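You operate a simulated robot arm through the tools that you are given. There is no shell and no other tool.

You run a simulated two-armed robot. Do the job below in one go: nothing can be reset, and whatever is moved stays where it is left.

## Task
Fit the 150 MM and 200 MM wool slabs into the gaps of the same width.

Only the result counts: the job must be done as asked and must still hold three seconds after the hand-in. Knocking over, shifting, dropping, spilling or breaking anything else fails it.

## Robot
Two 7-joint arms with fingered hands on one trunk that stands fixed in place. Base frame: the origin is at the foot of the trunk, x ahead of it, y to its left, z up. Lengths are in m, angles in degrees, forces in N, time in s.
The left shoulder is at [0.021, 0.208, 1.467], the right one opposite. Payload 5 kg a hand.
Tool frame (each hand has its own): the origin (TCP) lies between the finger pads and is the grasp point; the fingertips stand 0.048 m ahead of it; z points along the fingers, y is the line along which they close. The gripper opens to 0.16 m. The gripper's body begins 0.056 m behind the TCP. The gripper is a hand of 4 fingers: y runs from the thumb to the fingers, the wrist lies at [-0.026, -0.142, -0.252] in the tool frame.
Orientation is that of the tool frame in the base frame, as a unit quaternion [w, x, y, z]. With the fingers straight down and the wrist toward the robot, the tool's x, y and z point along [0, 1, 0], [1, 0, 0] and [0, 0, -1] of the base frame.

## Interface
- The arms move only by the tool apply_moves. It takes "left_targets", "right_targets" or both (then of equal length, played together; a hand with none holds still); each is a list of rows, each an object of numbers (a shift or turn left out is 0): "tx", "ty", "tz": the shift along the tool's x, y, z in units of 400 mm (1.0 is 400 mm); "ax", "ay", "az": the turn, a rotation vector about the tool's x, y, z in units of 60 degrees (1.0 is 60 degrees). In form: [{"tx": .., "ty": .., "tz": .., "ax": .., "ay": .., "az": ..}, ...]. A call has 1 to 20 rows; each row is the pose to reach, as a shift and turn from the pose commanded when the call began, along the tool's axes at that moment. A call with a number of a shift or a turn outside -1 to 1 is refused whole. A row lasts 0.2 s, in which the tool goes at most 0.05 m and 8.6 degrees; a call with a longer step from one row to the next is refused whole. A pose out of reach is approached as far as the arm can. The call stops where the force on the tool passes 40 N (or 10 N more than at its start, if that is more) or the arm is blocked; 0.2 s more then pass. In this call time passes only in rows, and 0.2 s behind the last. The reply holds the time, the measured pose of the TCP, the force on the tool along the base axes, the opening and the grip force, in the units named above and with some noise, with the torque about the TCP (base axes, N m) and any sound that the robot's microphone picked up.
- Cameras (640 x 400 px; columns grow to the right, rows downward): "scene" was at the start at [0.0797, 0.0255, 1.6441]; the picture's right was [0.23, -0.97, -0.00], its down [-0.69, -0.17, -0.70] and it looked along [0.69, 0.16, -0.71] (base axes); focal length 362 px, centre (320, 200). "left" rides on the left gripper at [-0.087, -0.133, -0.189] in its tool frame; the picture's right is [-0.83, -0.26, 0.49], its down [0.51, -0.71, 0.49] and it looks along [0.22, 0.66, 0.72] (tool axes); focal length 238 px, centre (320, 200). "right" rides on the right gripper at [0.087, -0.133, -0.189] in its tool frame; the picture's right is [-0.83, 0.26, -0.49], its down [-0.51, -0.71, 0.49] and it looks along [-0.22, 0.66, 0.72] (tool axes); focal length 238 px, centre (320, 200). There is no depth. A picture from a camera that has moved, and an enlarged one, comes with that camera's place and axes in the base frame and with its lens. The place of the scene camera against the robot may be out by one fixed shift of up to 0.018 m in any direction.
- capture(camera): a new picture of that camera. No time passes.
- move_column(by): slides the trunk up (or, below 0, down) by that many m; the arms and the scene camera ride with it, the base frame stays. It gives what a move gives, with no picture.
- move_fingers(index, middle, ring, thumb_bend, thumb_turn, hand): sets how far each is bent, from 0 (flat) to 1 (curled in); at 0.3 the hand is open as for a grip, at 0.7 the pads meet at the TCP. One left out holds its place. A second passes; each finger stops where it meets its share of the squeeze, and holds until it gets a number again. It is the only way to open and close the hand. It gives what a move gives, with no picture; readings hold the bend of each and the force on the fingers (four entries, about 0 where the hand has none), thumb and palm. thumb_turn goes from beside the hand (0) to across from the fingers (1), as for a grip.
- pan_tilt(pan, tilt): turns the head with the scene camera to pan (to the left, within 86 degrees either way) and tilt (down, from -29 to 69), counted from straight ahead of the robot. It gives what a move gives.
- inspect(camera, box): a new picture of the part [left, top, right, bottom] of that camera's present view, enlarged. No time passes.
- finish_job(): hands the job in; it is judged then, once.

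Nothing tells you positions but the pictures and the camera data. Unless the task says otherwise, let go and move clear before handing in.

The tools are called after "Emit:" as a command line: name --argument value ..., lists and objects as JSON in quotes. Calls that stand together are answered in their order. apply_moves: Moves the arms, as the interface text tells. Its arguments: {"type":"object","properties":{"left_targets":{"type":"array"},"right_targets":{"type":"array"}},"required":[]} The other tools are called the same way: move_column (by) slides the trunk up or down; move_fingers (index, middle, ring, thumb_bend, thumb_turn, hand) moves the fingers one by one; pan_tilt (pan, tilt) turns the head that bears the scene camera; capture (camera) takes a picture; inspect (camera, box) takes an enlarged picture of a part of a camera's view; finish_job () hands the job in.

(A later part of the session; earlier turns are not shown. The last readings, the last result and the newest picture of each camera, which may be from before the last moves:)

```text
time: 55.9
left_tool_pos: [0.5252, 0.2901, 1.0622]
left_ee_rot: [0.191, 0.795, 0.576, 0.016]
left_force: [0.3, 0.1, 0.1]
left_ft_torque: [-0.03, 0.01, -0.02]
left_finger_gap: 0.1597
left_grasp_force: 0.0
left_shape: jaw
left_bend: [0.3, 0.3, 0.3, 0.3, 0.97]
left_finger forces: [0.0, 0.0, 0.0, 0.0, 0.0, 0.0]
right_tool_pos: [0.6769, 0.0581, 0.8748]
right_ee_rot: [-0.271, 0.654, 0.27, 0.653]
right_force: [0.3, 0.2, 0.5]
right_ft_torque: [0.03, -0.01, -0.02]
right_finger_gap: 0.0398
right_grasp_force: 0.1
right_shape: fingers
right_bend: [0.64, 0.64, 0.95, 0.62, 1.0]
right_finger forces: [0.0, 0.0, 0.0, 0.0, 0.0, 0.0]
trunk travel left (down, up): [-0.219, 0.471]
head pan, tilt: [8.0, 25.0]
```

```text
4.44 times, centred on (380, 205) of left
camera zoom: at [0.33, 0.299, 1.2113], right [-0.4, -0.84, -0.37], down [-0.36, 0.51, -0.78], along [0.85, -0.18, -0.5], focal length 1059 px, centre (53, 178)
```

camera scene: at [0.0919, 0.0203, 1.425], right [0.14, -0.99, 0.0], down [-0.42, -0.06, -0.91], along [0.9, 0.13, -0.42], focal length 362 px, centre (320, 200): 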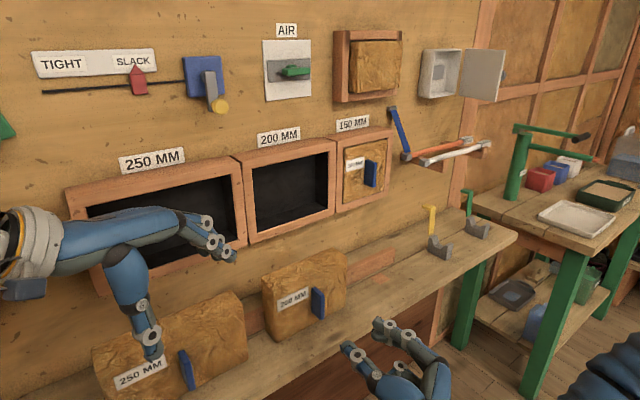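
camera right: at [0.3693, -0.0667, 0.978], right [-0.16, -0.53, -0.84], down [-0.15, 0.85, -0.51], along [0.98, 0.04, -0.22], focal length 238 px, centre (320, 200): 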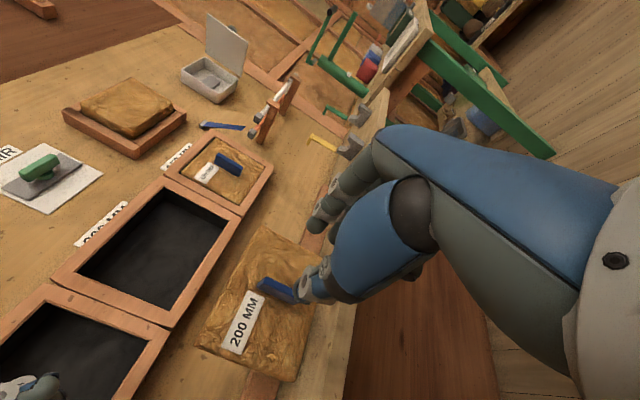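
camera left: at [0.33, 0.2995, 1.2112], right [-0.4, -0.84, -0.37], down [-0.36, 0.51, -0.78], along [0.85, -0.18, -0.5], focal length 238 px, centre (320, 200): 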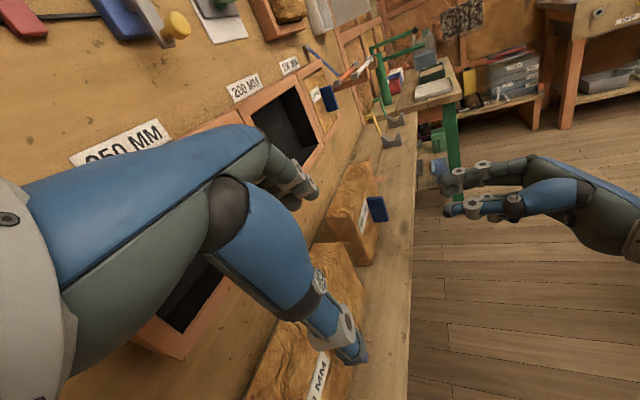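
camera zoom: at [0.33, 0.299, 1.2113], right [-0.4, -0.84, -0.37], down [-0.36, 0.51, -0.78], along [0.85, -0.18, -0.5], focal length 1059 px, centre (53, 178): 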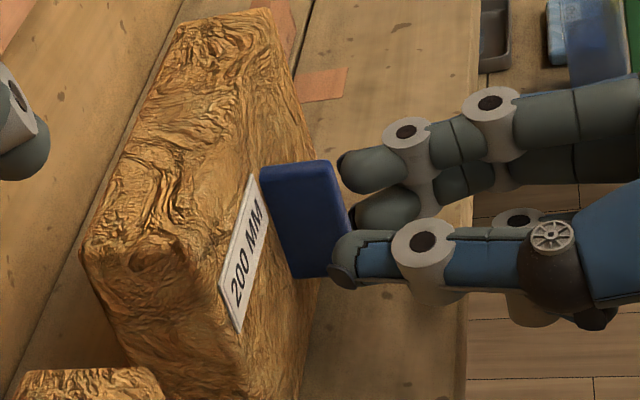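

Aligned. I narrow the fingers a touch and advance to the grip depth.

Emit:
move_fingers --hand "right" --index 0.66 --middle 0.66 --thumb_bend 0.64

Emit:
apply_moves --right_targets '[{"tx": 0.002, "tz": 0.03}, {"tx": 0.003, "tz": 0.055}, {"tx": 0.003, "tz": 0.068}]'

Emit:
inspect --camera "scene" --box '[285, 260, 365, 330]'

Emit:
inspect --camera "right" --box '[250, 200, 350, 310]'

Emit:
inspect --camera "left" --box '[330, 160, 430, 250]'

```text
time: 56.9
left_tool_pos: [0.5263, 0.2895, 1.0615]
left_ee_rot: [0.19, 0.795, 0.576, 0.016]
left_force: [-0.5, 0.2, 0.0]
left_ft_torque: [0.01, 0.05, 0.01]
left_finger_gap: 0.1597
left_grasp_force: 0.0
left_shape: jaw
left_bend: [0.3, 0.3, 0.3, 0.3, 0.97]
left_finger forces: [0.0, 0.0, 0.0, 0.1, 0.0, 0.0]
right_tool_pos: [0.6775, 0.0586, 0.8746]
right_ee_rot: [-0.271, 0.654, 0.27, 0.653]
right_force: [0.1, 0.0, 0.1]
right_ft_torque: [0.01, -0.02, 0.01]
right_finger_gap: 0.0324
right_grasp_force: 0.0
right_shape: fingers
right_bend: [0.66, 0.66, 0.95, 0.64, 1.0]
right_finger forces: [0.0, 0.0, 0.0, 0.0, 0.0, 0.1]
trunk travel left (down, up): [-0.219, 0.471]
head pan, tilt: [8.0, 25.0]
```

```text
time: 57.7
left_tool_pos: [0.5259, 0.2899, 1.0625]
left_ee_rot: [0.191, 0.794, 0.577, 0.015]
left_force: [-0.3, -0.6, 0.8]
left_ft_torque: [-0.02, 0.0, -0.01]
left_finger_gap: 0.1597
left_grasp_force: 0.1
left_shape: jaw
left_bend: [0.3, 0.3, 0.3, 0.3, 0.97]
left_finger forces: [0.0, 0.0, 0.1, 0.0, 0.1, 0.1]
right_tool_pos: [0.6969, 0.0792, 0.8758]
right_ee_rot: [-0.271, 0.653, 0.269, 0.654]
right_force: [0.2, 0.5, 0.4]
right_ft_torque: [-0.03, -0.02, 0.01]
right_finger_gap: 0.0324
right_grasp_force: 0.2
right_shape: fingers
right_bend: [0.66, 0.66, 0.95, 0.64, 1.0]
right_finger forces: [0.0, 0.0, 0.1, 0.0, 0.1, 0.1]
trunk travel left (down, up): [-0.219, 0.471]
head pan, tilt: [8.0, 25.0]
```

```text
5.71 times, centred on (325, 295) of scene
camera zoom: at [0.0919, 0.0198, 1.425], right [0.14, -0.99, 0.0], down [-0.42, -0.06, -0.91], along [0.9, 0.13, -0.42], focal length 2070 px, centre (291, -343)
```

zoom: 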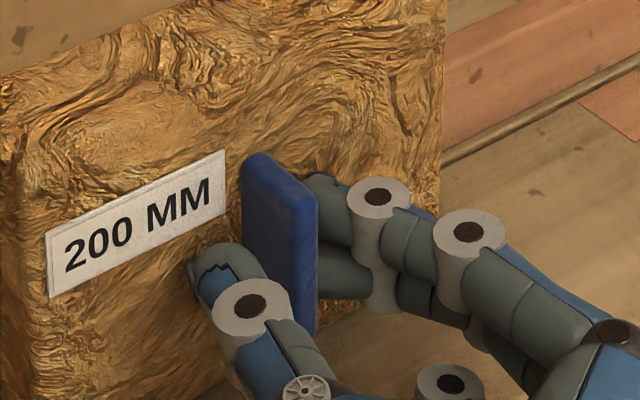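

```text
3.64 times, centred on (300, 255) of right
camera zoom: at [0.4688, 0.038, 0.963], right [-0.16, -0.53, -0.84], down [-0.15, 0.85, -0.5], along [0.97, 0.05, -0.22], focal length 867 px, centre (393, 0)
```

zoom: 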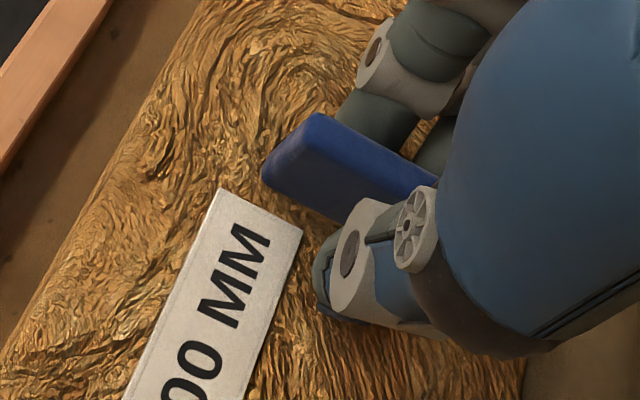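

```text
4.44 times, centred on (380, 205) of left
camera zoom: at [0.33, 0.2991, 1.2113], right [-0.4, -0.84, -0.37], down [-0.36, 0.51, -0.78], along [0.85, -0.18, -0.5], focal length 1059 px, centre (53, 178)
```

zoom: 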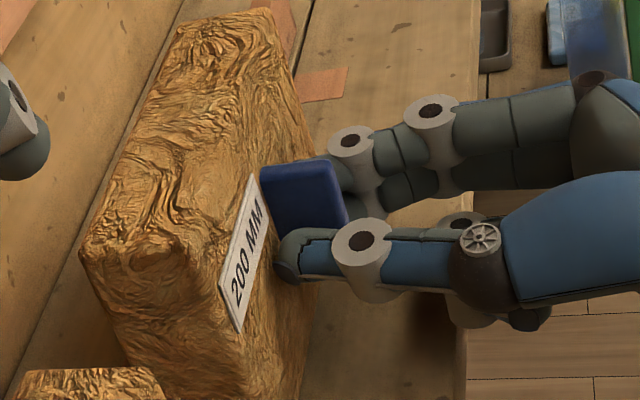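

The picture matches the good grasp on the first slab. I close on the tab.

Emit:
move_fingers --hand "right" --index 0.9 --middle 0.9 --thumb_bend 0.9

Emit:
inspect --camera "scene" --box '[250, 235, 360, 350]'

Emit:
inspect --camera "right" --box '[140, 170, 380, 400]'

Emit:
inspect --camera "left" --box '[310, 150, 430, 270]'

```text
time: 58.7
left_tool_pos: [0.5246, 0.2896, 1.0609]
left_ee_rot: [0.191, 0.795, 0.575, 0.016]
left_force: [-0.4, 0.0, 0.9]
left_ft_torque: [0.0, 0.04, -0.02]
left_finger_gap: 0.1594
left_grasp_force: 0.0
left_shape: jaw
left_bend: [0.3, 0.3, 0.3, 0.3, 0.97]
left_finger forces: [0.1, 0.0, 0.0, 0.0, 0.0, 0.0]
right_tool_pos: [0.6969, 0.0777, 0.8753]
right_ee_rot: [-0.271, 0.654, 0.269, 0.653]
right_force: [0.2, 0.0, 0.5]
right_ft_torque: [-0.01, -0.11, 0.08]
right_finger_gap: 0.0195
right_grasp_force: 29.4
right_shape: fingers
right_bend: [0.72, 0.72, 0.95, 0.68, 1.0]
right_finger forces: [14.0, 12.6, 0.0, 0.0, 31.8, 0.0]
trunk travel left (down, up): [-0.219, 0.471]
head pan, tilt: [8.0, 25.0]
```

```text
3.48 times, centred on (305, 292) of scene
camera zoom: at [0.0919, 0.0197, 1.425], right [0.14, -0.99, 0.0], down [-0.42, -0.06, -0.91], along [0.9, 0.13, -0.42], focal length 1260 px, centre (372, -122)
```

zoom: 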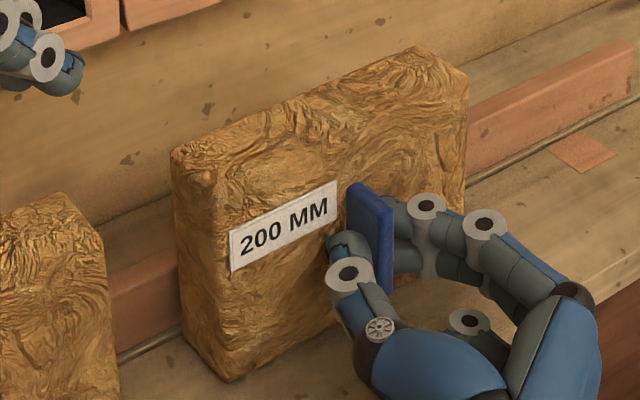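

```text
1.74 times, centred on (260, 285) of right
camera zoom: at [0.4688, 0.0379, 0.9629], right [-0.16, -0.53, -0.84], down [-0.15, 0.85, -0.51], along [0.97, 0.05, -0.22], focal length 414 px, centre (424, 52)
```

zoom: 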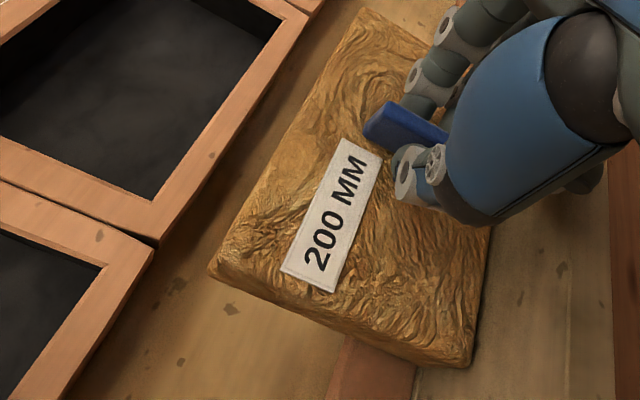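

```text
3.33 times, centred on (370, 210) of left
camera zoom: at [0.3299, 0.299, 1.2114], right [-0.4, -0.84, -0.37], down [-0.36, 0.51, -0.78], along [0.85, -0.18, -0.5], focal length 794 px, centre (153, 167)
```

zoom: 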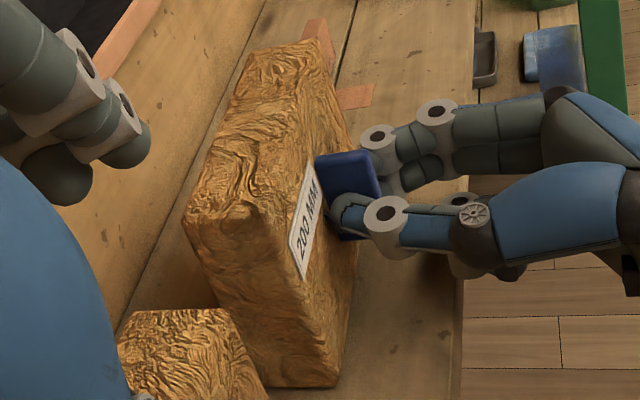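

This time the slab kept level as the fingers closed (29 N). I lift it a little and check its attitude.

Emit:
apply_moves --right_targets '[{"tx": 0.03}, {"tx": 0.08}, {"tx": 0.13}]'

Emit:
inspect --camera "scene" --box '[250, 210, 360, 330]'

Emit:
inspect --camera "right" --box '[140, 170, 380, 400]'

Emit:
inspect --camera "left" --box '[310, 120, 430, 240]'

```text
time: 59.5
left_tool_pos: [0.5242, 0.2893, 1.062]
left_ee_rot: [0.19, 0.795, 0.576, 0.016]
left_force: [-0.4, 0.0, 0.1]
left_ft_torque: [0.0, 0.04, -0.01]
left_finger_gap: 0.1594
left_grasp_force: 0.0
left_shape: jaw
left_bend: [0.3, 0.3, 0.3, 0.3, 0.97]
left_finger forces: [0.1, 0.1, 0.0, 0.0, 0.1, 0.0]
right_tool_pos: [0.6962, 0.0795, 0.9279]
right_ee_rot: [-0.271, 0.653, 0.27, 0.653]
right_force: [-0.7, 1.3, -2.2]
right_ft_torque: [-0.04, 0.04, -0.01]
right_finger_gap: 0.0198
right_grasp_force: 28.9
right_shape: fingers
right_bend: [0.72, 0.72, 0.95, 0.68, 1.0]
right_finger forces: [15.0, 11.4, 0.0, 0.1, 30.6, 0.1]
trunk travel left (down, up): [-0.219, 0.471]
head pan, tilt: [8.0, 25.0]
```

```text
3.33 times, centred on (305, 270) of scene
camera zoom: at [0.0916, 0.0197, 1.425], right [0.14, -0.99, 0.0], down [-0.42, -0.06, -0.91], along [0.9, 0.13, -0.42], focal length 1207 px, centre (370, -33)
```

zoom: 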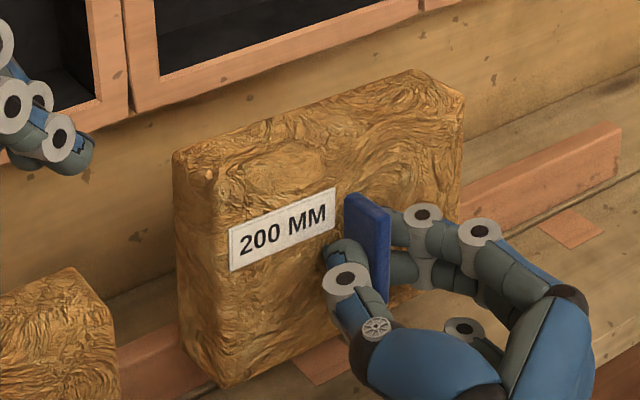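

```text
1.74 times, centred on (260, 285) of right
camera zoom: at [0.4689, 0.0388, 1.015], right [-0.16, -0.53, -0.83], down [-0.15, 0.85, -0.5], along [0.97, 0.05, -0.22], focal length 414 px, centre (424, 52)
```

zoom: 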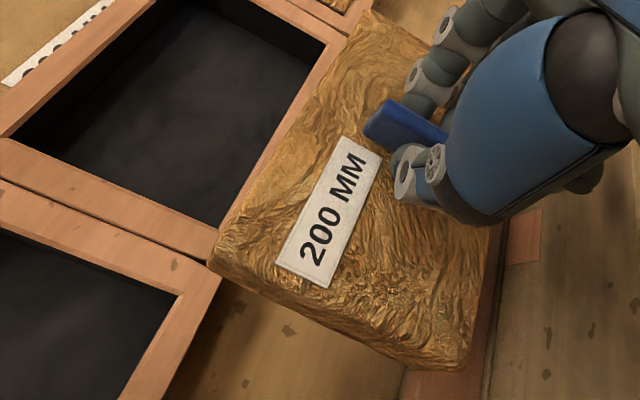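

```text
3.33 times, centred on (370, 180) of left
camera zoom: at [0.3297, 0.2991, 1.2114], right [-0.4, -0.84, -0.37], down [-0.36, 0.51, -0.78], along [0.85, -0.18, -0.5], focal length 794 px, centre (153, 267)
```

zoom: 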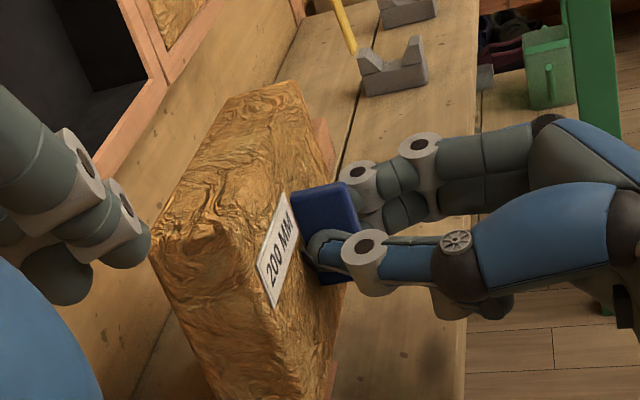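

On lifting it rolled about 3° clockwise, otherwise straight. I raise it to the 200 gap with a 3° counter-roll and stop just in front of the opening.

Emit:
apply_moves --right_targets '[{"tx": 0.1, "ty": 0.005, "az": -0.0125}, {"tx": 0.2, "ty": 0.02, "az": -0.025}, {"tx": 0.3, "ty": 0.045, "az": -0.0375}, {"tx": 0.394, "ty": 0.07, "az": -0.05}, {"tx": 0.394, "ty": 0.0975, "tz": 0.04, "az": -0.05}, {"tx": 0.394, "ty": 0.0975, "tz": 0.1, "az": -0.05}, {"tx": 0.394, "ty": 0.0975, "tz": 0.15, "az": -0.05}]'

Emit:
inspect --camera "scene" --box '[235, 120, 375, 250]'

Emit:
inspect --camera "right" --box '[140, 170, 380, 400]'

Emit:
inspect --camera "left" --box '[250, 50, 400, 180]'

```text
time: 61.1
left_tool_pos: [0.5255, 0.2895, 1.0615]
left_ee_rot: [0.19, 0.795, 0.576, 0.015]
left_force: [-0.4, 0.4, -0.4]
left_ft_torque: [-0.03, 0.06, -0.02]
left_finger_gap: 0.1598
left_grasp_force: 0.0
left_shape: jaw
left_bend: [0.3, 0.3, 0.3, 0.3, 0.97]
left_finger forces: [0.0, 0.0, 0.1, 0.0, 0.0, 0.0]
right_tool_pos: [0.7687, 0.0932, 1.0843]
right_ee_rot: [-0.253, 0.646, 0.287, 0.661]
right_force: [-0.2, 0.8, -1.2]
right_ft_torque: [-0.05, 0.08, 0.04]
right_finger_gap: 0.0196
right_grasp_force: 27.2
right_shape: fingers
right_bend: [0.72, 0.72, 0.95, 0.68, 1.0]
right_finger forces: [15.0, 11.2, 0.0, 0.1, 28.9, 0.0]
trunk travel left (down, up): [-0.219, 0.471]
head pan, tilt: [8.0, 25.0]
```

```text
3.08 times, centred on (305, 185) of scene
camera zoom: at [0.0926, 0.0198, 1.4249], right [0.14, -0.99, 0.0], down [-0.42, -0.06, -0.91], along [0.9, 0.13, -0.42], focal length 1114 px, centre (366, 246)
```

zoom: 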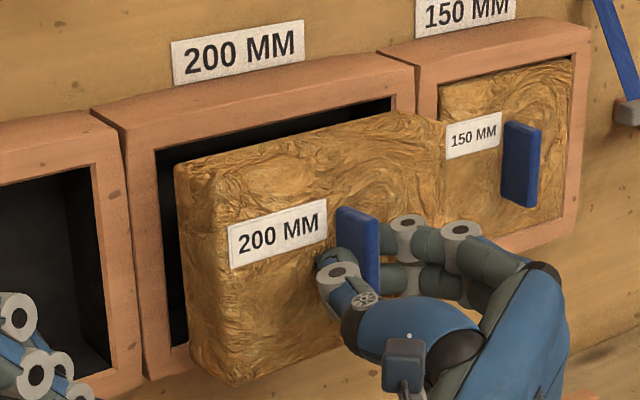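

```text
1.74 times, centred on (260, 285) of right
camera zoom: at [0.537, 0.0554, 1.1645], right [-0.13, -0.56, -0.82], down [-0.13, 0.83, -0.54], along [0.98, 0.04, -0.18], focal length 414 px, centre (424, 52)
```

zoom: 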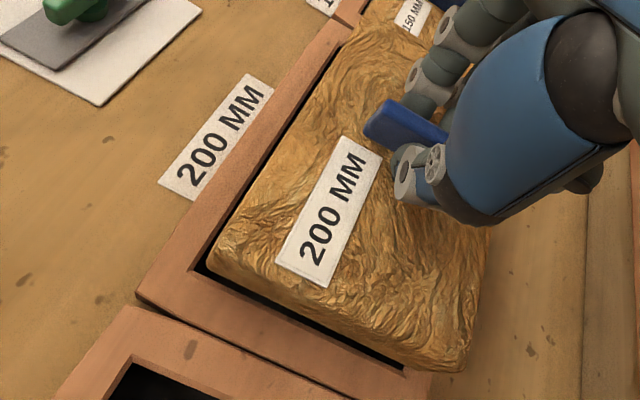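

```text
3.08 times, centred on (325, 115) of left
camera zoom: at [0.3307, 0.2991, 1.2111], right [-0.4, -0.84, -0.37], down [-0.36, 0.51, -0.78], along [0.85, -0.18, -0.5], focal length 733 px, centre (305, 462)
```

zoom: 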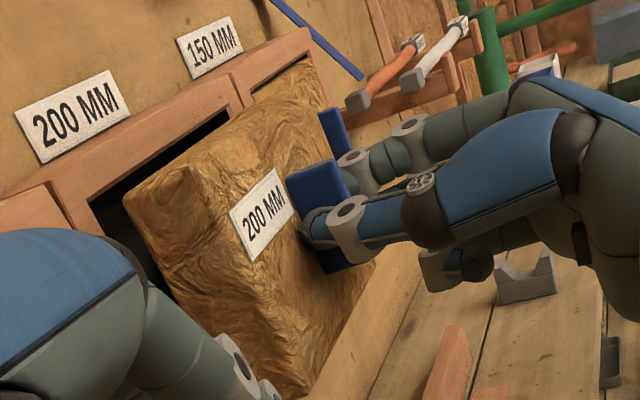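

The slab appears level and upright in front of the 200 opening. I enlarge the margins in the right and scene cameras to centre it and check yaw.

Emit:
inspect --camera "right" --box '[235, 285, 295, 340]'

Emit:
inspect --camera "right" --box '[340, 345, 400, 400]'

Emit:
inspect --camera "right" --box '[310, 170, 370, 225]'

Emit:
inspect --camera "scene" --box '[265, 150, 305, 180]'

Emit:
inspect --camera "scene" --box '[340, 135, 380, 165]'

Emit:
inspect --camera "scene" --box '[265, 220, 325, 250]'

```text
7.27 times, centred on (265, 312) of right
camera zoom: at [0.537, 0.0554, 1.1645], right [-0.13, -0.56, -0.82], down [-0.13, 0.83, -0.54], along [0.98, 0.04, -0.18], focal length 1734 px, centre (720, -618)
```

zoom: 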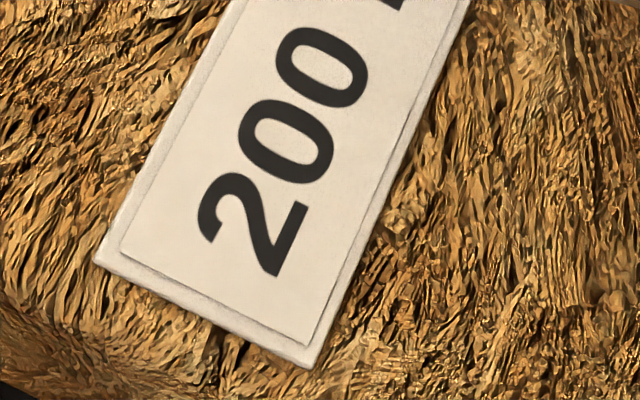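

```text
7.27 times, centred on (370, 372) of right
camera zoom: at [0.537, 0.0554, 1.1645], right [-0.13, -0.56, -0.82], down [-0.13, 0.83, -0.54], along [0.98, 0.04, -0.18], focal length 1734 px, centre (-44, -1054)
```

zoom: 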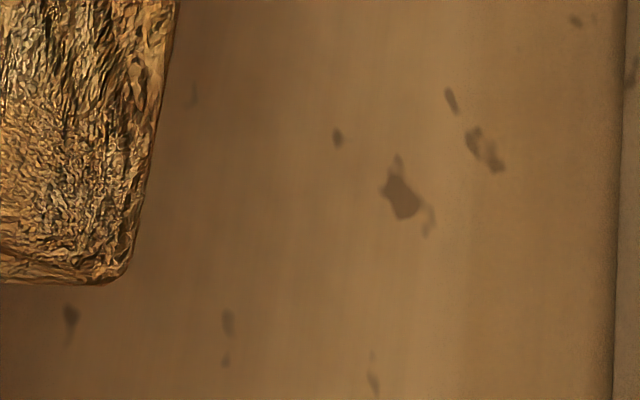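

```text
7.27 times, centred on (340, 198) of right
camera zoom: at [0.537, 0.0554, 1.1645], right [-0.13, -0.56, -0.82], down [-0.13, 0.83, -0.54], along [0.98, 0.04, -0.18], focal length 1734 px, centre (174, 218)
```

zoom: 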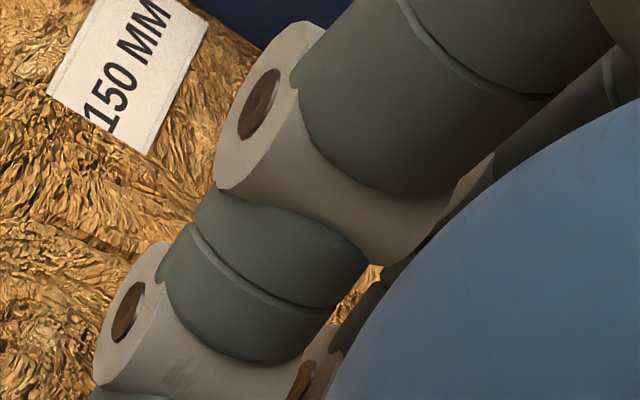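

```text
13.33 times, centred on (285, 165) of scene
camera zoom: at [0.0926, 0.0198, 1.4249], right [0.14, -0.99, 0.0], down [-0.42, -0.06, -0.91], along [0.9, 0.13, -0.42], focal length 4829 px, centre (787, 667)
```

zoom: 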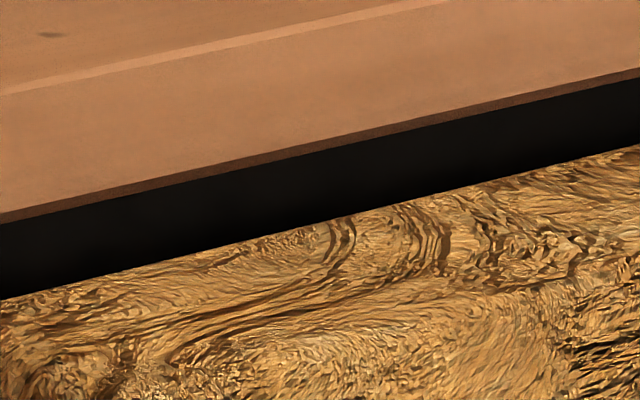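

```text
13.33 times, centred on (360, 150) of scene
camera zoom: at [0.0926, 0.0198, 1.4249], right [0.14, -0.99, 0.0], down [-0.42, -0.06, -0.91], along [0.9, 0.13, -0.42], focal length 4829 px, centre (-213, 867)
```

zoom: 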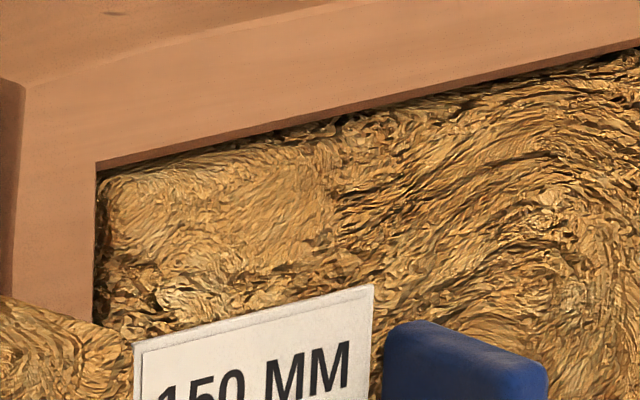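

```text
10.67 times, centred on (295, 235) of scene
camera zoom: at [0.0926, 0.0198, 1.4249], right [0.14, -0.99, 0.0], down [-0.42, -0.06, -0.91], along [0.9, 0.13, -0.42], focal length 3863 px, centre (587, -173)
```

zoom: 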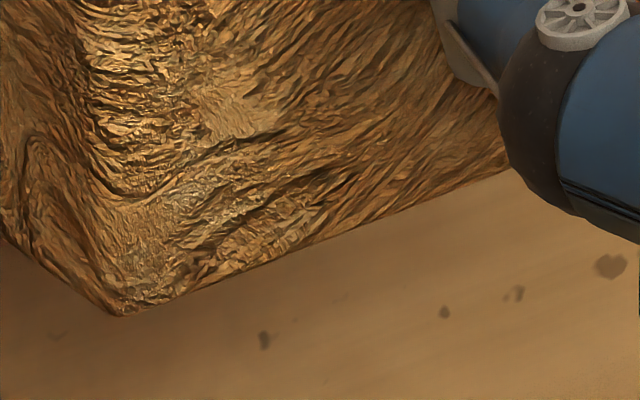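

Emit:
inspect --camera "right" --box '[170, 300, 230, 345]'

Emit:
inspect --camera "right" --box '[280, 355, 350, 400]'

Emit:
inspect --camera "right" --box '[250, 165, 320, 215]'

Emit:
inspect --camera "scene" --box '[240, 155, 280, 185]'

Emit:
inspect --camera "scene" --box '[310, 138, 350, 168]'

Emit:
inspect --camera "scene" --box '[245, 210, 295, 250]'

```text
8.89 times, centred on (200, 322) of right
camera zoom: at [0.537, 0.0554, 1.1645], right [-0.13, -0.56, -0.82], down [-0.13, 0.83, -0.54], along [0.98, 0.04, -0.18], focal length 2119 px, centre (1387, -889)
```

zoom: 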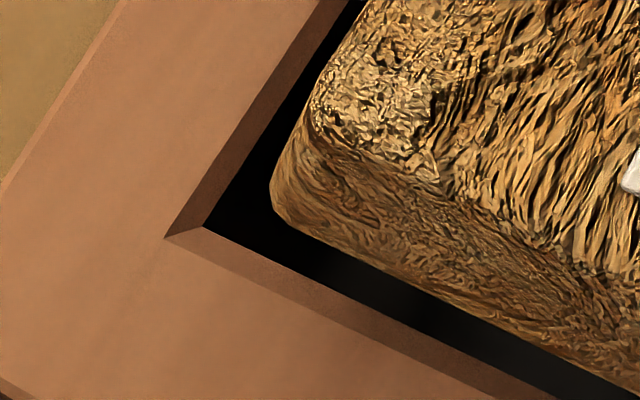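

```text
8.89 times, centred on (315, 378) of right
camera zoom: at [0.537, 0.0554, 1.1645], right [-0.13, -0.56, -0.82], down [-0.13, 0.83, -0.54], along [0.98, 0.04, -0.18], focal length 2119 px, centre (364, -1378)
```

zoom: 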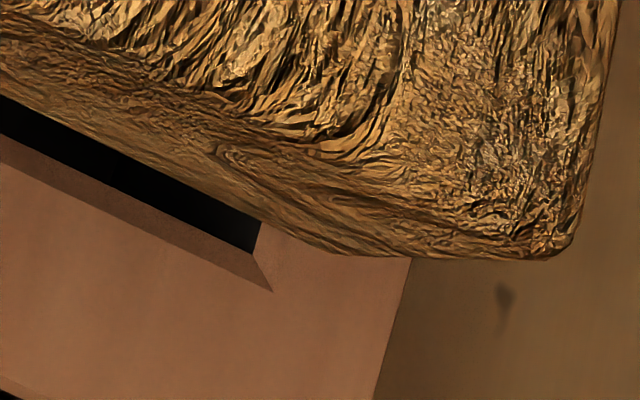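

```text
8.00 times, centred on (285, 190) of right
camera zoom: at [0.537, 0.0554, 1.1645], right [-0.13, -0.56, -0.82], down [-0.13, 0.83, -0.54], along [0.98, 0.04, -0.18], focal length 1907 px, centre (600, 280)
```

zoom: 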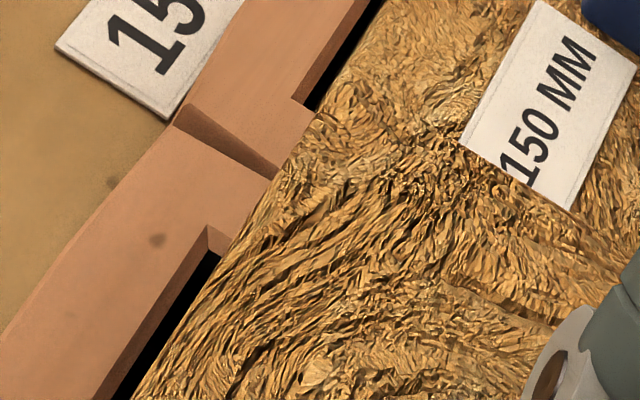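

```text
13.33 times, centred on (260, 170) of scene
camera zoom: at [0.0926, 0.0198, 1.4249], right [0.14, -0.99, 0.0], down [-0.42, -0.06, -0.91], along [0.9, 0.13, -0.42], focal length 4829 px, centre (1120, 600)
```

zoom: 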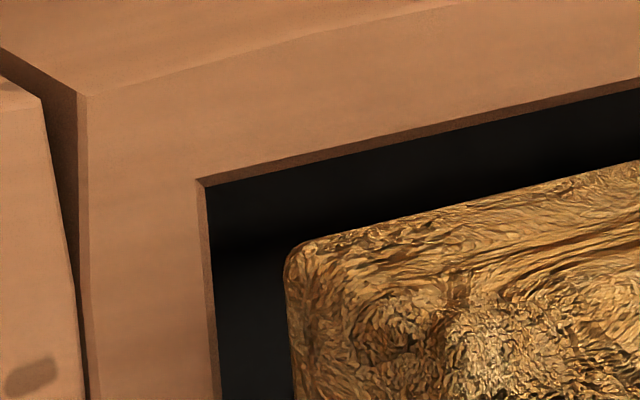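

```text
13.33 times, centred on (330, 153) of scene
camera zoom: at [0.0926, 0.0198, 1.4249], right [0.14, -0.99, 0.0], down [-0.42, -0.06, -0.91], along [0.9, 0.13, -0.42], focal length 4829 px, centre (187, 827)
```

zoom: 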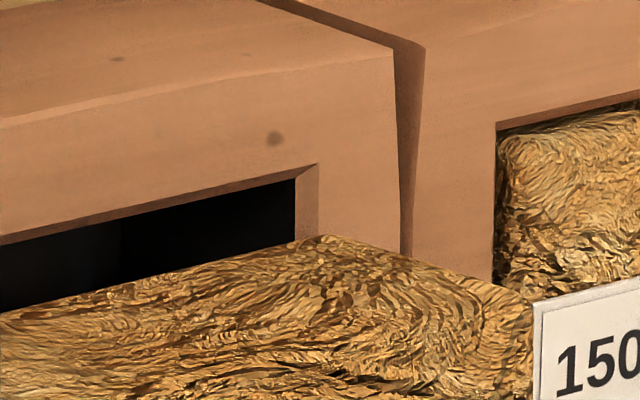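

```text
10.00 times, centred on (270, 230) of scene
camera zoom: at [0.0926, 0.0198, 1.4249], right [0.14, -0.99, 0.0], down [-0.42, -0.06, -0.91], along [0.9, 0.13, -0.42], focal length 3622 px, centre (820, -100)
```

zoom: 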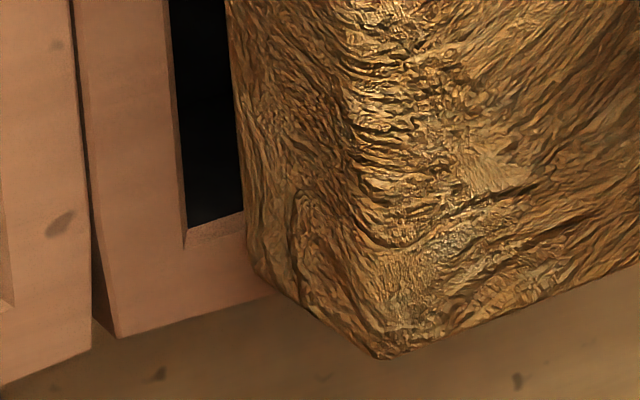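

Margins: left ≈2 mm, right ≈4 mm, top ≈4 mm, bottom ≈0–1 mm. I raise the slab 2 mm, trim the yaw 0.7°, and start pushing in slowly.

Emit:
apply_moves --right_targets '[{"tx": 0.005, "ax": -0.012}]'

Emit:
apply_moves --right_targets '[{"tz": 0.0125}, {"tz": 0.025, "ty": -0.0003}, {"tz": 0.0375, "ty": -0.0005}, {"tz": 0.05, "ty": -0.0007}]'

Emit:
inspect --camera "right" --box '[140, 170, 380, 400]'

Emit:
inspect --camera "scene" --box '[235, 120, 375, 250]'

Emit:
inspect --camera "left" --box '[250, 50, 400, 180]'

```text
time: 61.5
left_tool_pos: [0.5265, 0.2902, 1.0616]
left_ee_rot: [0.191, 0.795, 0.576, 0.015]
left_force: [0.6, 0.2, -0.3]
left_ft_torque: [-0.02, 0.01, -0.04]
left_finger_gap: 0.1597
left_grasp_force: 0.0
left_shape: jaw
left_bend: [0.3, 0.3, 0.3, 0.3, 0.97]
left_finger forces: [0.1, 0.1, 0.0, 0.1, 0.0, 0.0]
right_tool_pos: [0.7681, 0.0926, 1.0876]
right_ee_rot: [-0.249, 0.648, 0.282, 0.662]
right_force: [-0.3, 0.5, -1.0]
right_ft_torque: [-0.04, 0.05, 0.0]
right_finger_gap: 0.0197
right_grasp_force: 27.6
right_shape: fingers
right_bend: [0.72, 0.72, 0.95, 0.68, 1.0]
right_finger forces: [15.0, 11.1, 0.1, 0.0, 29.0, 0.0]
trunk travel left (down, up): [-0.219, 0.471]
head pan, tilt: [8.0, 25.0]
```

```text
time: 62.5
left_tool_pos: [0.5244, 0.2916, 1.0622]
left_ee_rot: [0.191, 0.795, 0.576, 0.016]
left_force: [0.0, 0.0, -0.1]
left_ft_torque: [0.05, -0.01, 0.01]
left_finger_gap: 0.1599
left_grasp_force: 0.1
left_shape: jaw
left_bend: [0.3, 0.3, 0.3, 0.3, 0.97]
left_finger forces: [0.0, 0.0, 0.1, 0.0, 0.0, 0.0]
right_tool_pos: [0.782, 0.1069, 1.0859]
right_ee_rot: [-0.25, 0.648, 0.283, 0.662]
right_force: [0.1, -0.1, -1.9]
right_ft_torque: [-0.07, 0.08, 0.01]
right_finger_gap: 0.0197
right_grasp_force: 27.7
right_shape: fingers
right_bend: [0.72, 0.72, 0.95, 0.68, 1.0]
right_finger forces: [15.0, 11.1, 0.0, 0.0, 28.8, 0.0]
trunk travel left (down, up): [-0.219, 0.471]
head pan, tilt: [8.0, 25.0]
```

```text
1.74 times, centred on (260, 285) of right
camera zoom: at [0.5504, 0.0732, 1.1671], right [-0.14, -0.55, -0.82], down [-0.12, 0.83, -0.54], along [0.98, 0.03, -0.18], focal length 414 px, centre (424, 52)
```

zoom: 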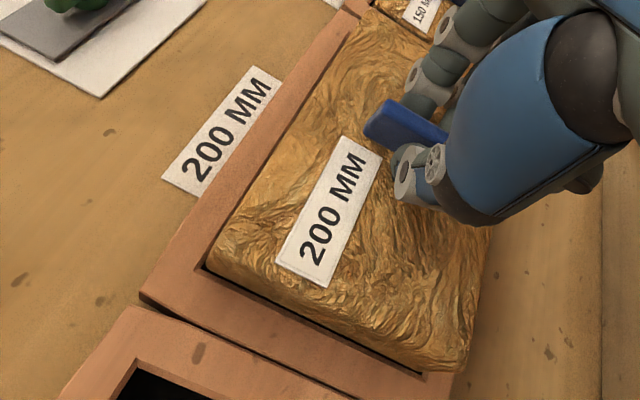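

```text
3.08 times, centred on (305, 185) of scene
camera zoom: at [0.092, 0.0197, 1.425], right [0.14, -0.99, 0.0], down [-0.42, -0.06, -0.91], along [0.9, 0.13, -0.42], focal length 1114 px, centre (366, 246)
```

zoom: 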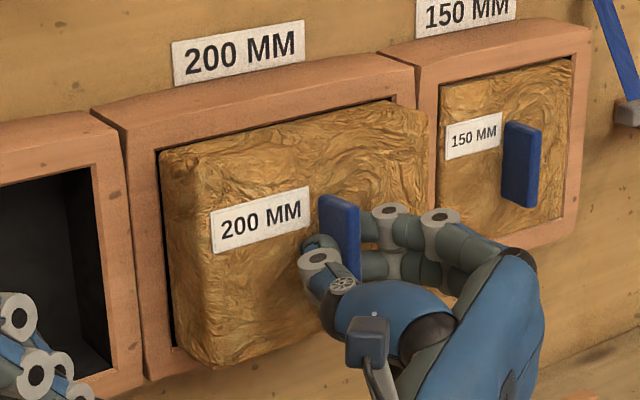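

```text
3.08 times, centred on (325, 115) of left
camera zoom: at [0.3301, 0.299, 1.2113], right [-0.4, -0.84, -0.37], down [-0.36, 0.51, -0.78], along [0.85, -0.18, -0.5], focal length 733 px, centre (305, 462)
```

zoom: 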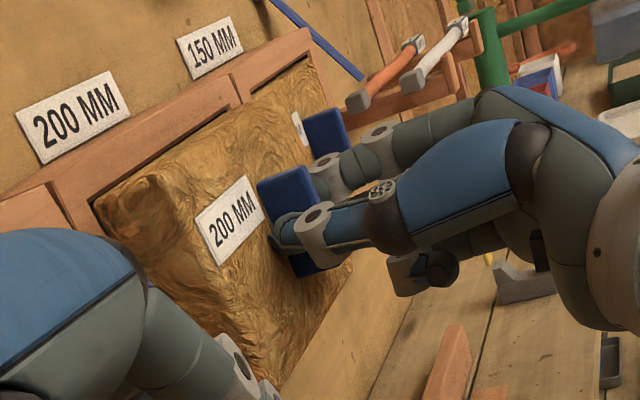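

No contact so far; the slab's rear edges are right at the opening plane, so I check the margins there directly.

Emit:
inspect --camera "right" --box '[170, 295, 230, 340]'

Emit:
inspect --camera "right" --box '[280, 355, 350, 400]'

Emit:
inspect --camera "scene" --box '[315, 140, 355, 170]'

Emit:
inspect --camera "scene" --box '[240, 155, 280, 185]'

Emit:
inspect --camera "scene" --box '[245, 210, 295, 250]'

```text
8.89 times, centred on (200, 318) of right
camera zoom: at [0.5504, 0.0732, 1.1671], right [-0.14, -0.55, -0.82], down [-0.12, 0.83, -0.54], along [0.98, 0.03, -0.18], focal length 2119 px, centre (1387, -844)
```

zoom: 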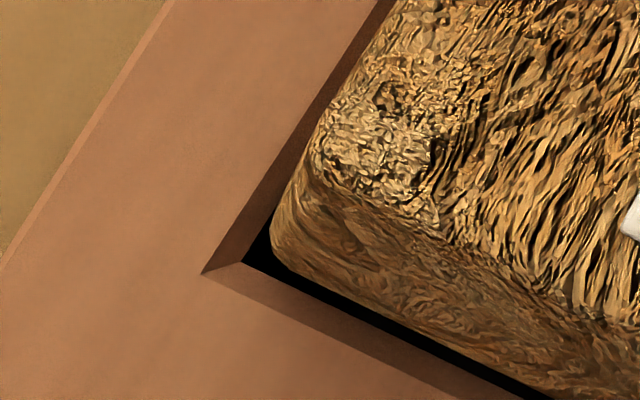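

```text
8.89 times, centred on (315, 378) of right
camera zoom: at [0.5504, 0.0732, 1.1671], right [-0.14, -0.55, -0.82], down [-0.12, 0.83, -0.54], along [0.98, 0.03, -0.18], focal length 2119 px, centre (364, -1378)
```

zoom: 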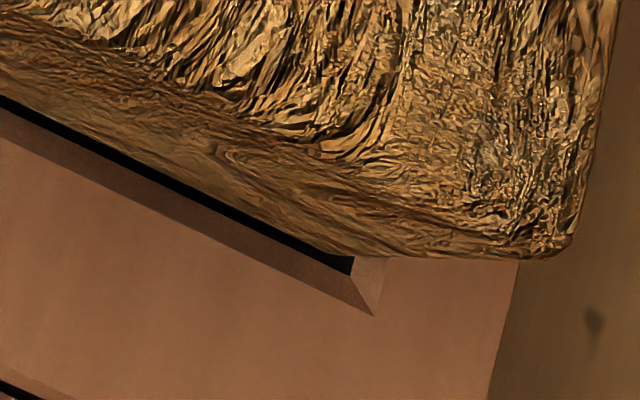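

```text
13.33 times, centred on (335, 155) of scene
camera zoom: at [0.092, 0.0197, 1.425], right [0.14, -0.99, 0.0], down [-0.42, -0.06, -0.91], along [0.9, 0.13, -0.42], focal length 4829 px, centre (120, 800)
```

zoom: 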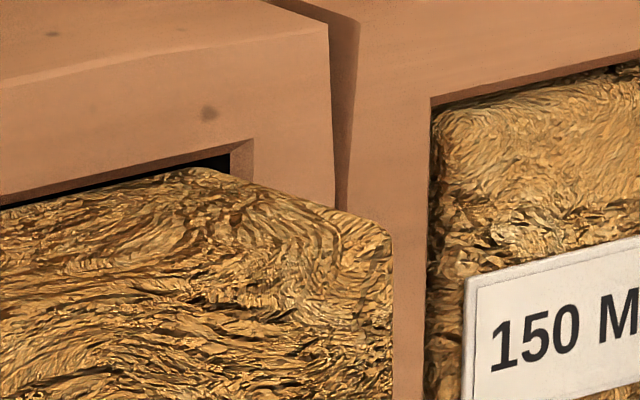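

```text
13.33 times, centred on (260, 170) of scene
camera zoom: at [0.092, 0.0197, 1.425], right [0.14, -0.99, 0.0], down [-0.42, -0.06, -0.91], along [0.9, 0.13, -0.42], focal length 4829 px, centre (1120, 600)
```

zoom: 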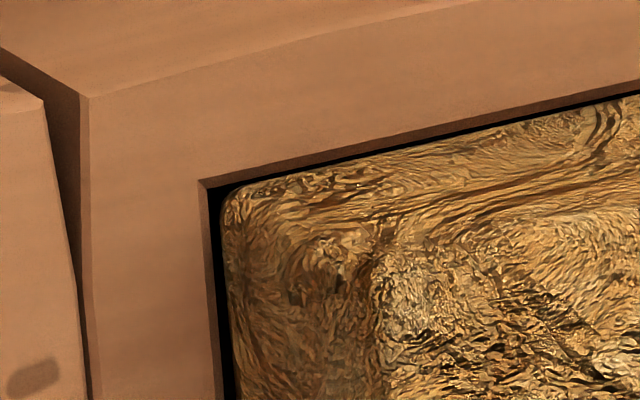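

```text
10.00 times, centred on (270, 230) of scene
camera zoom: at [0.092, 0.0197, 1.425], right [0.14, -0.99, 0.0], down [-0.42, -0.06, -0.91], along [0.9, 0.13, -0.42], focal length 3622 px, centre (820, -100)
```

zoom: 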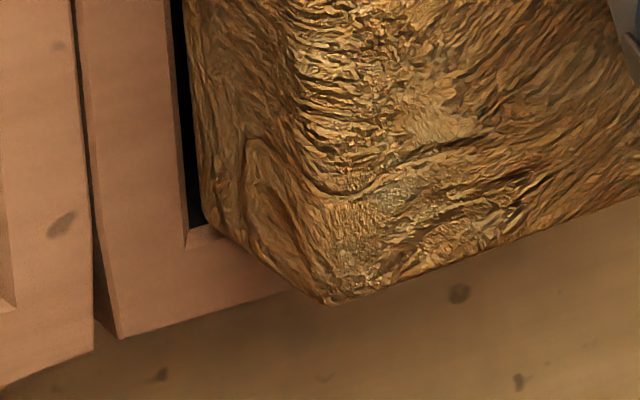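

The left and top margins are the tight ones, so I shift the slab 1.7 mm right and 0.8 mm down, then continue inward.

Emit:
apply_moves --right_targets '[{"tx": -0.002, "ty": 0.0043}, {"tx": -0.002, "ty": 0.0041, "tz": 0.0125}, {"tx": -0.002, "ty": 0.0039, "tz": 0.025}]'

Emit:
inspect --camera "right" --box '[140, 170, 380, 400]'

Emit:
inspect --camera "scene" --box '[235, 120, 375, 250]'

Emit:
inspect --camera "right" --box '[170, 295, 230, 340]'

Emit:
inspect --camera "right" --box '[280, 355, 350, 400]'

Emit:
inspect --camera "scene" --box '[315, 140, 355, 170]'

```text
time: 63.3
left_tool_pos: [0.5254, 0.2898, 1.0619]
left_ee_rot: [0.191, 0.795, 0.576, 0.015]
left_force: [-0.7, 0.8, -1.5]
left_ft_torque: [0.0, 0.0, -0.03]
left_finger_gap: 0.1597
left_grasp_force: 0.1
left_shape: jaw
left_bend: [0.3, 0.3, 0.3, 0.3, 0.97]
left_finger forces: [0.0, 0.0, 0.0, 0.1, 0.0, 0.0]
right_tool_pos: [0.7892, 0.1116, 1.086]
right_ee_rot: [-0.249, 0.647, 0.282, 0.663]
right_force: [0.2, 0.2, -2.3]
right_ft_torque: [-0.08, 0.05, 0.02]
right_finger_gap: 0.0195
right_grasp_force: 27.9
right_shape: fingers
right_bend: [0.72, 0.72, 0.95, 0.68, 1.0]
right_finger forces: [14.7, 11.3, 0.1, 0.0, 29.1, 0.0]
trunk travel left (down, up): [-0.219, 0.471]
head pan, tilt: [8.0, 25.0]
```

```text
1.74 times, centred on (260, 285) of right
camera zoom: at [0.5581, 0.0784, 1.1666], right [-0.14, -0.55, -0.82], down [-0.12, 0.83, -0.54], along [0.98, 0.03, -0.18], focal length 414 px, centre (424, 52)
```

zoom: 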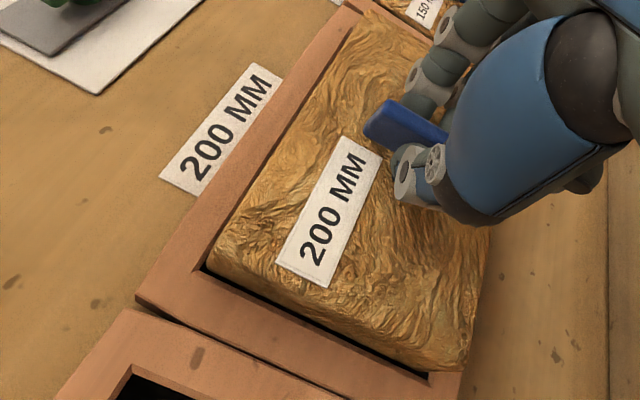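

```text
3.08 times, centred on (305, 185) of scene
camera zoom: at [0.0921, 0.0197, 1.425], right [0.14, -0.99, 0.0], down [-0.42, -0.06, -0.91], along [0.9, 0.13, -0.42], focal length 1114 px, centre (366, 246)
```

zoom: 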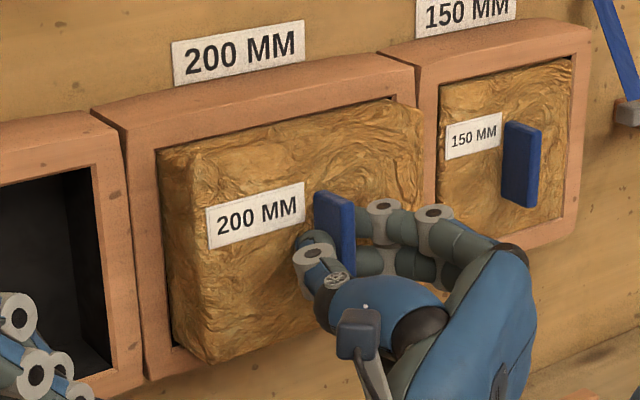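

```text
8.89 times, centred on (200, 318) of right
camera zoom: at [0.5581, 0.0784, 1.1666], right [-0.14, -0.55, -0.82], down [-0.12, 0.83, -0.54], along [0.98, 0.03, -0.18], focal length 2119 px, centre (1387, -844)
```

zoom: 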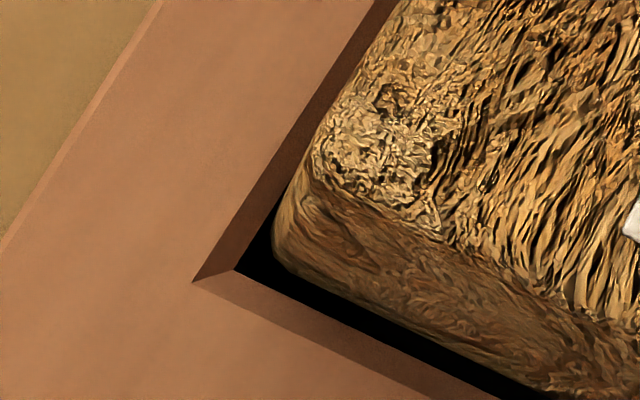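

```text
8.89 times, centred on (315, 378) of right
camera zoom: at [0.5581, 0.0784, 1.1666], right [-0.14, -0.55, -0.82], down [-0.12, 0.83, -0.54], along [0.98, 0.03, -0.18], focal length 2119 px, centre (364, -1378)
```

zoom: 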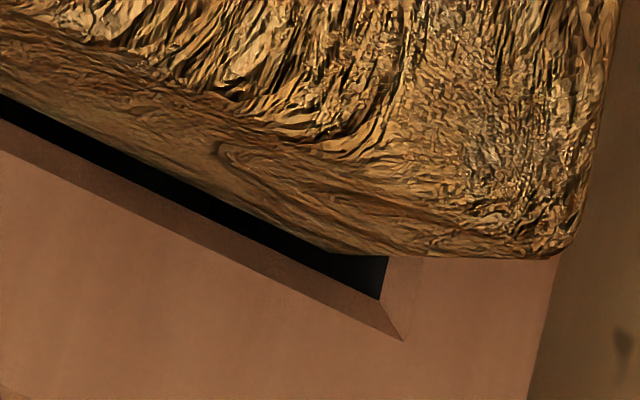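

```text
13.33 times, centred on (335, 155) of scene
camera zoom: at [0.0921, 0.0197, 1.425], right [0.14, -0.99, 0.0], down [-0.42, -0.06, -0.91], along [0.9, 0.13, -0.42], focal length 4829 px, centre (120, 800)
```

zoom: 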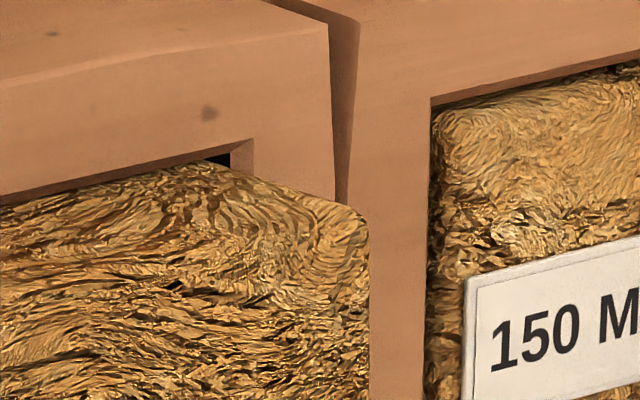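

Still no contact and margins look good. I keep pushing in.

Emit:
apply_moves --right_targets '[{"tz": 0.0125, "ty": -0.0002}, {"tz": 0.025, "ty": -0.0004}, {"tz": 0.0375, "ty": -0.0005}]'

Emit:
inspect --camera "right" --box '[140, 170, 380, 400]'

Emit:
inspect --camera "scene" --box '[235, 120, 375, 250]'

Emit:
inspect --camera "left" --box '[250, 50, 400, 180]'

```text
time: 64.1
left_tool_pos: [0.5258, 0.2904, 1.062]
left_ee_rot: [0.191, 0.795, 0.575, 0.016]
left_force: [0.6, -0.6, -0.2]
left_ft_torque: [-0.03, -0.01, -0.01]
left_finger_gap: 0.1596
left_grasp_force: 0.2
left_shape: jaw
left_bend: [0.3, 0.3, 0.3, 0.3, 0.97]
left_finger forces: [0.0, 0.0, 0.0, 0.0, 0.0, 0.0]
right_tool_pos: [0.8003, 0.1233, 1.0874]
right_ee_rot: [-0.25, 0.647, 0.283, 0.662]
right_force: [0.1, -0.9, -1.2]
right_ft_torque: [-0.14, 0.04, -0.01]
right_finger_gap: 0.0199
right_grasp_force: 27.4
right_shape: fingers
right_bend: [0.72, 0.72, 0.95, 0.68, 1.0]
right_finger forces: [14.3, 12.0, 0.0, 0.1, 29.0, 0.0]
trunk travel left (down, up): [-0.219, 0.471]
head pan, tilt: [8.0, 25.0]
```

```text
1.74 times, centred on (260, 285) of right
camera zoom: at [0.5688, 0.0891, 1.1669], right [-0.14, -0.55, -0.82], down [-0.12, 0.83, -0.54], along [0.98, 0.03, -0.18], focal length 414 px, centre (424, 52)
```

zoom: 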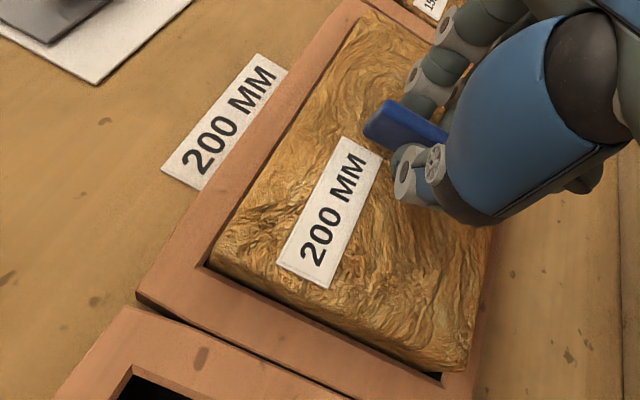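

```text
3.08 times, centred on (305, 185) of scene
camera zoom: at [0.0922, 0.0199, 1.425], right [0.14, -0.99, 0.0], down [-0.42, -0.06, -0.91], along [0.9, 0.13, -0.42], focal length 1114 px, centre (366, 246)
```

zoom: 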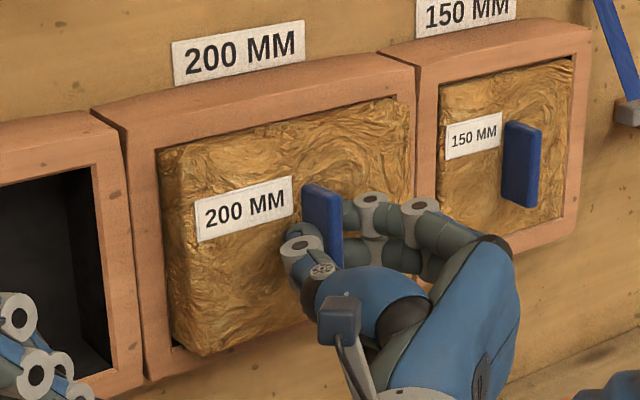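

```text
3.08 times, centred on (325, 115) of left
camera zoom: at [0.3302, 0.2992, 1.2112], right [-0.4, -0.84, -0.37], down [-0.36, 0.51, -0.78], along [0.85, -0.18, -0.5], focal length 733 px, centre (305, 462)
```

zoom: 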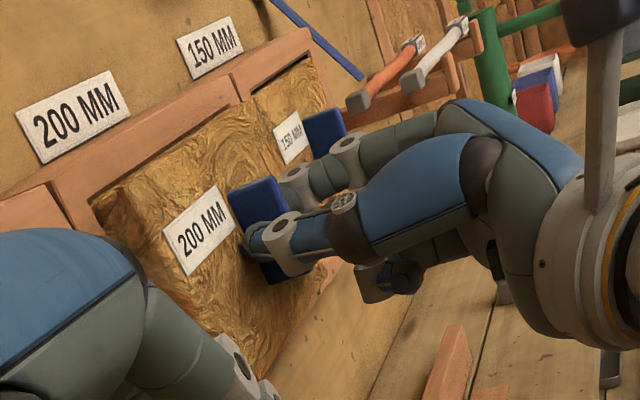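

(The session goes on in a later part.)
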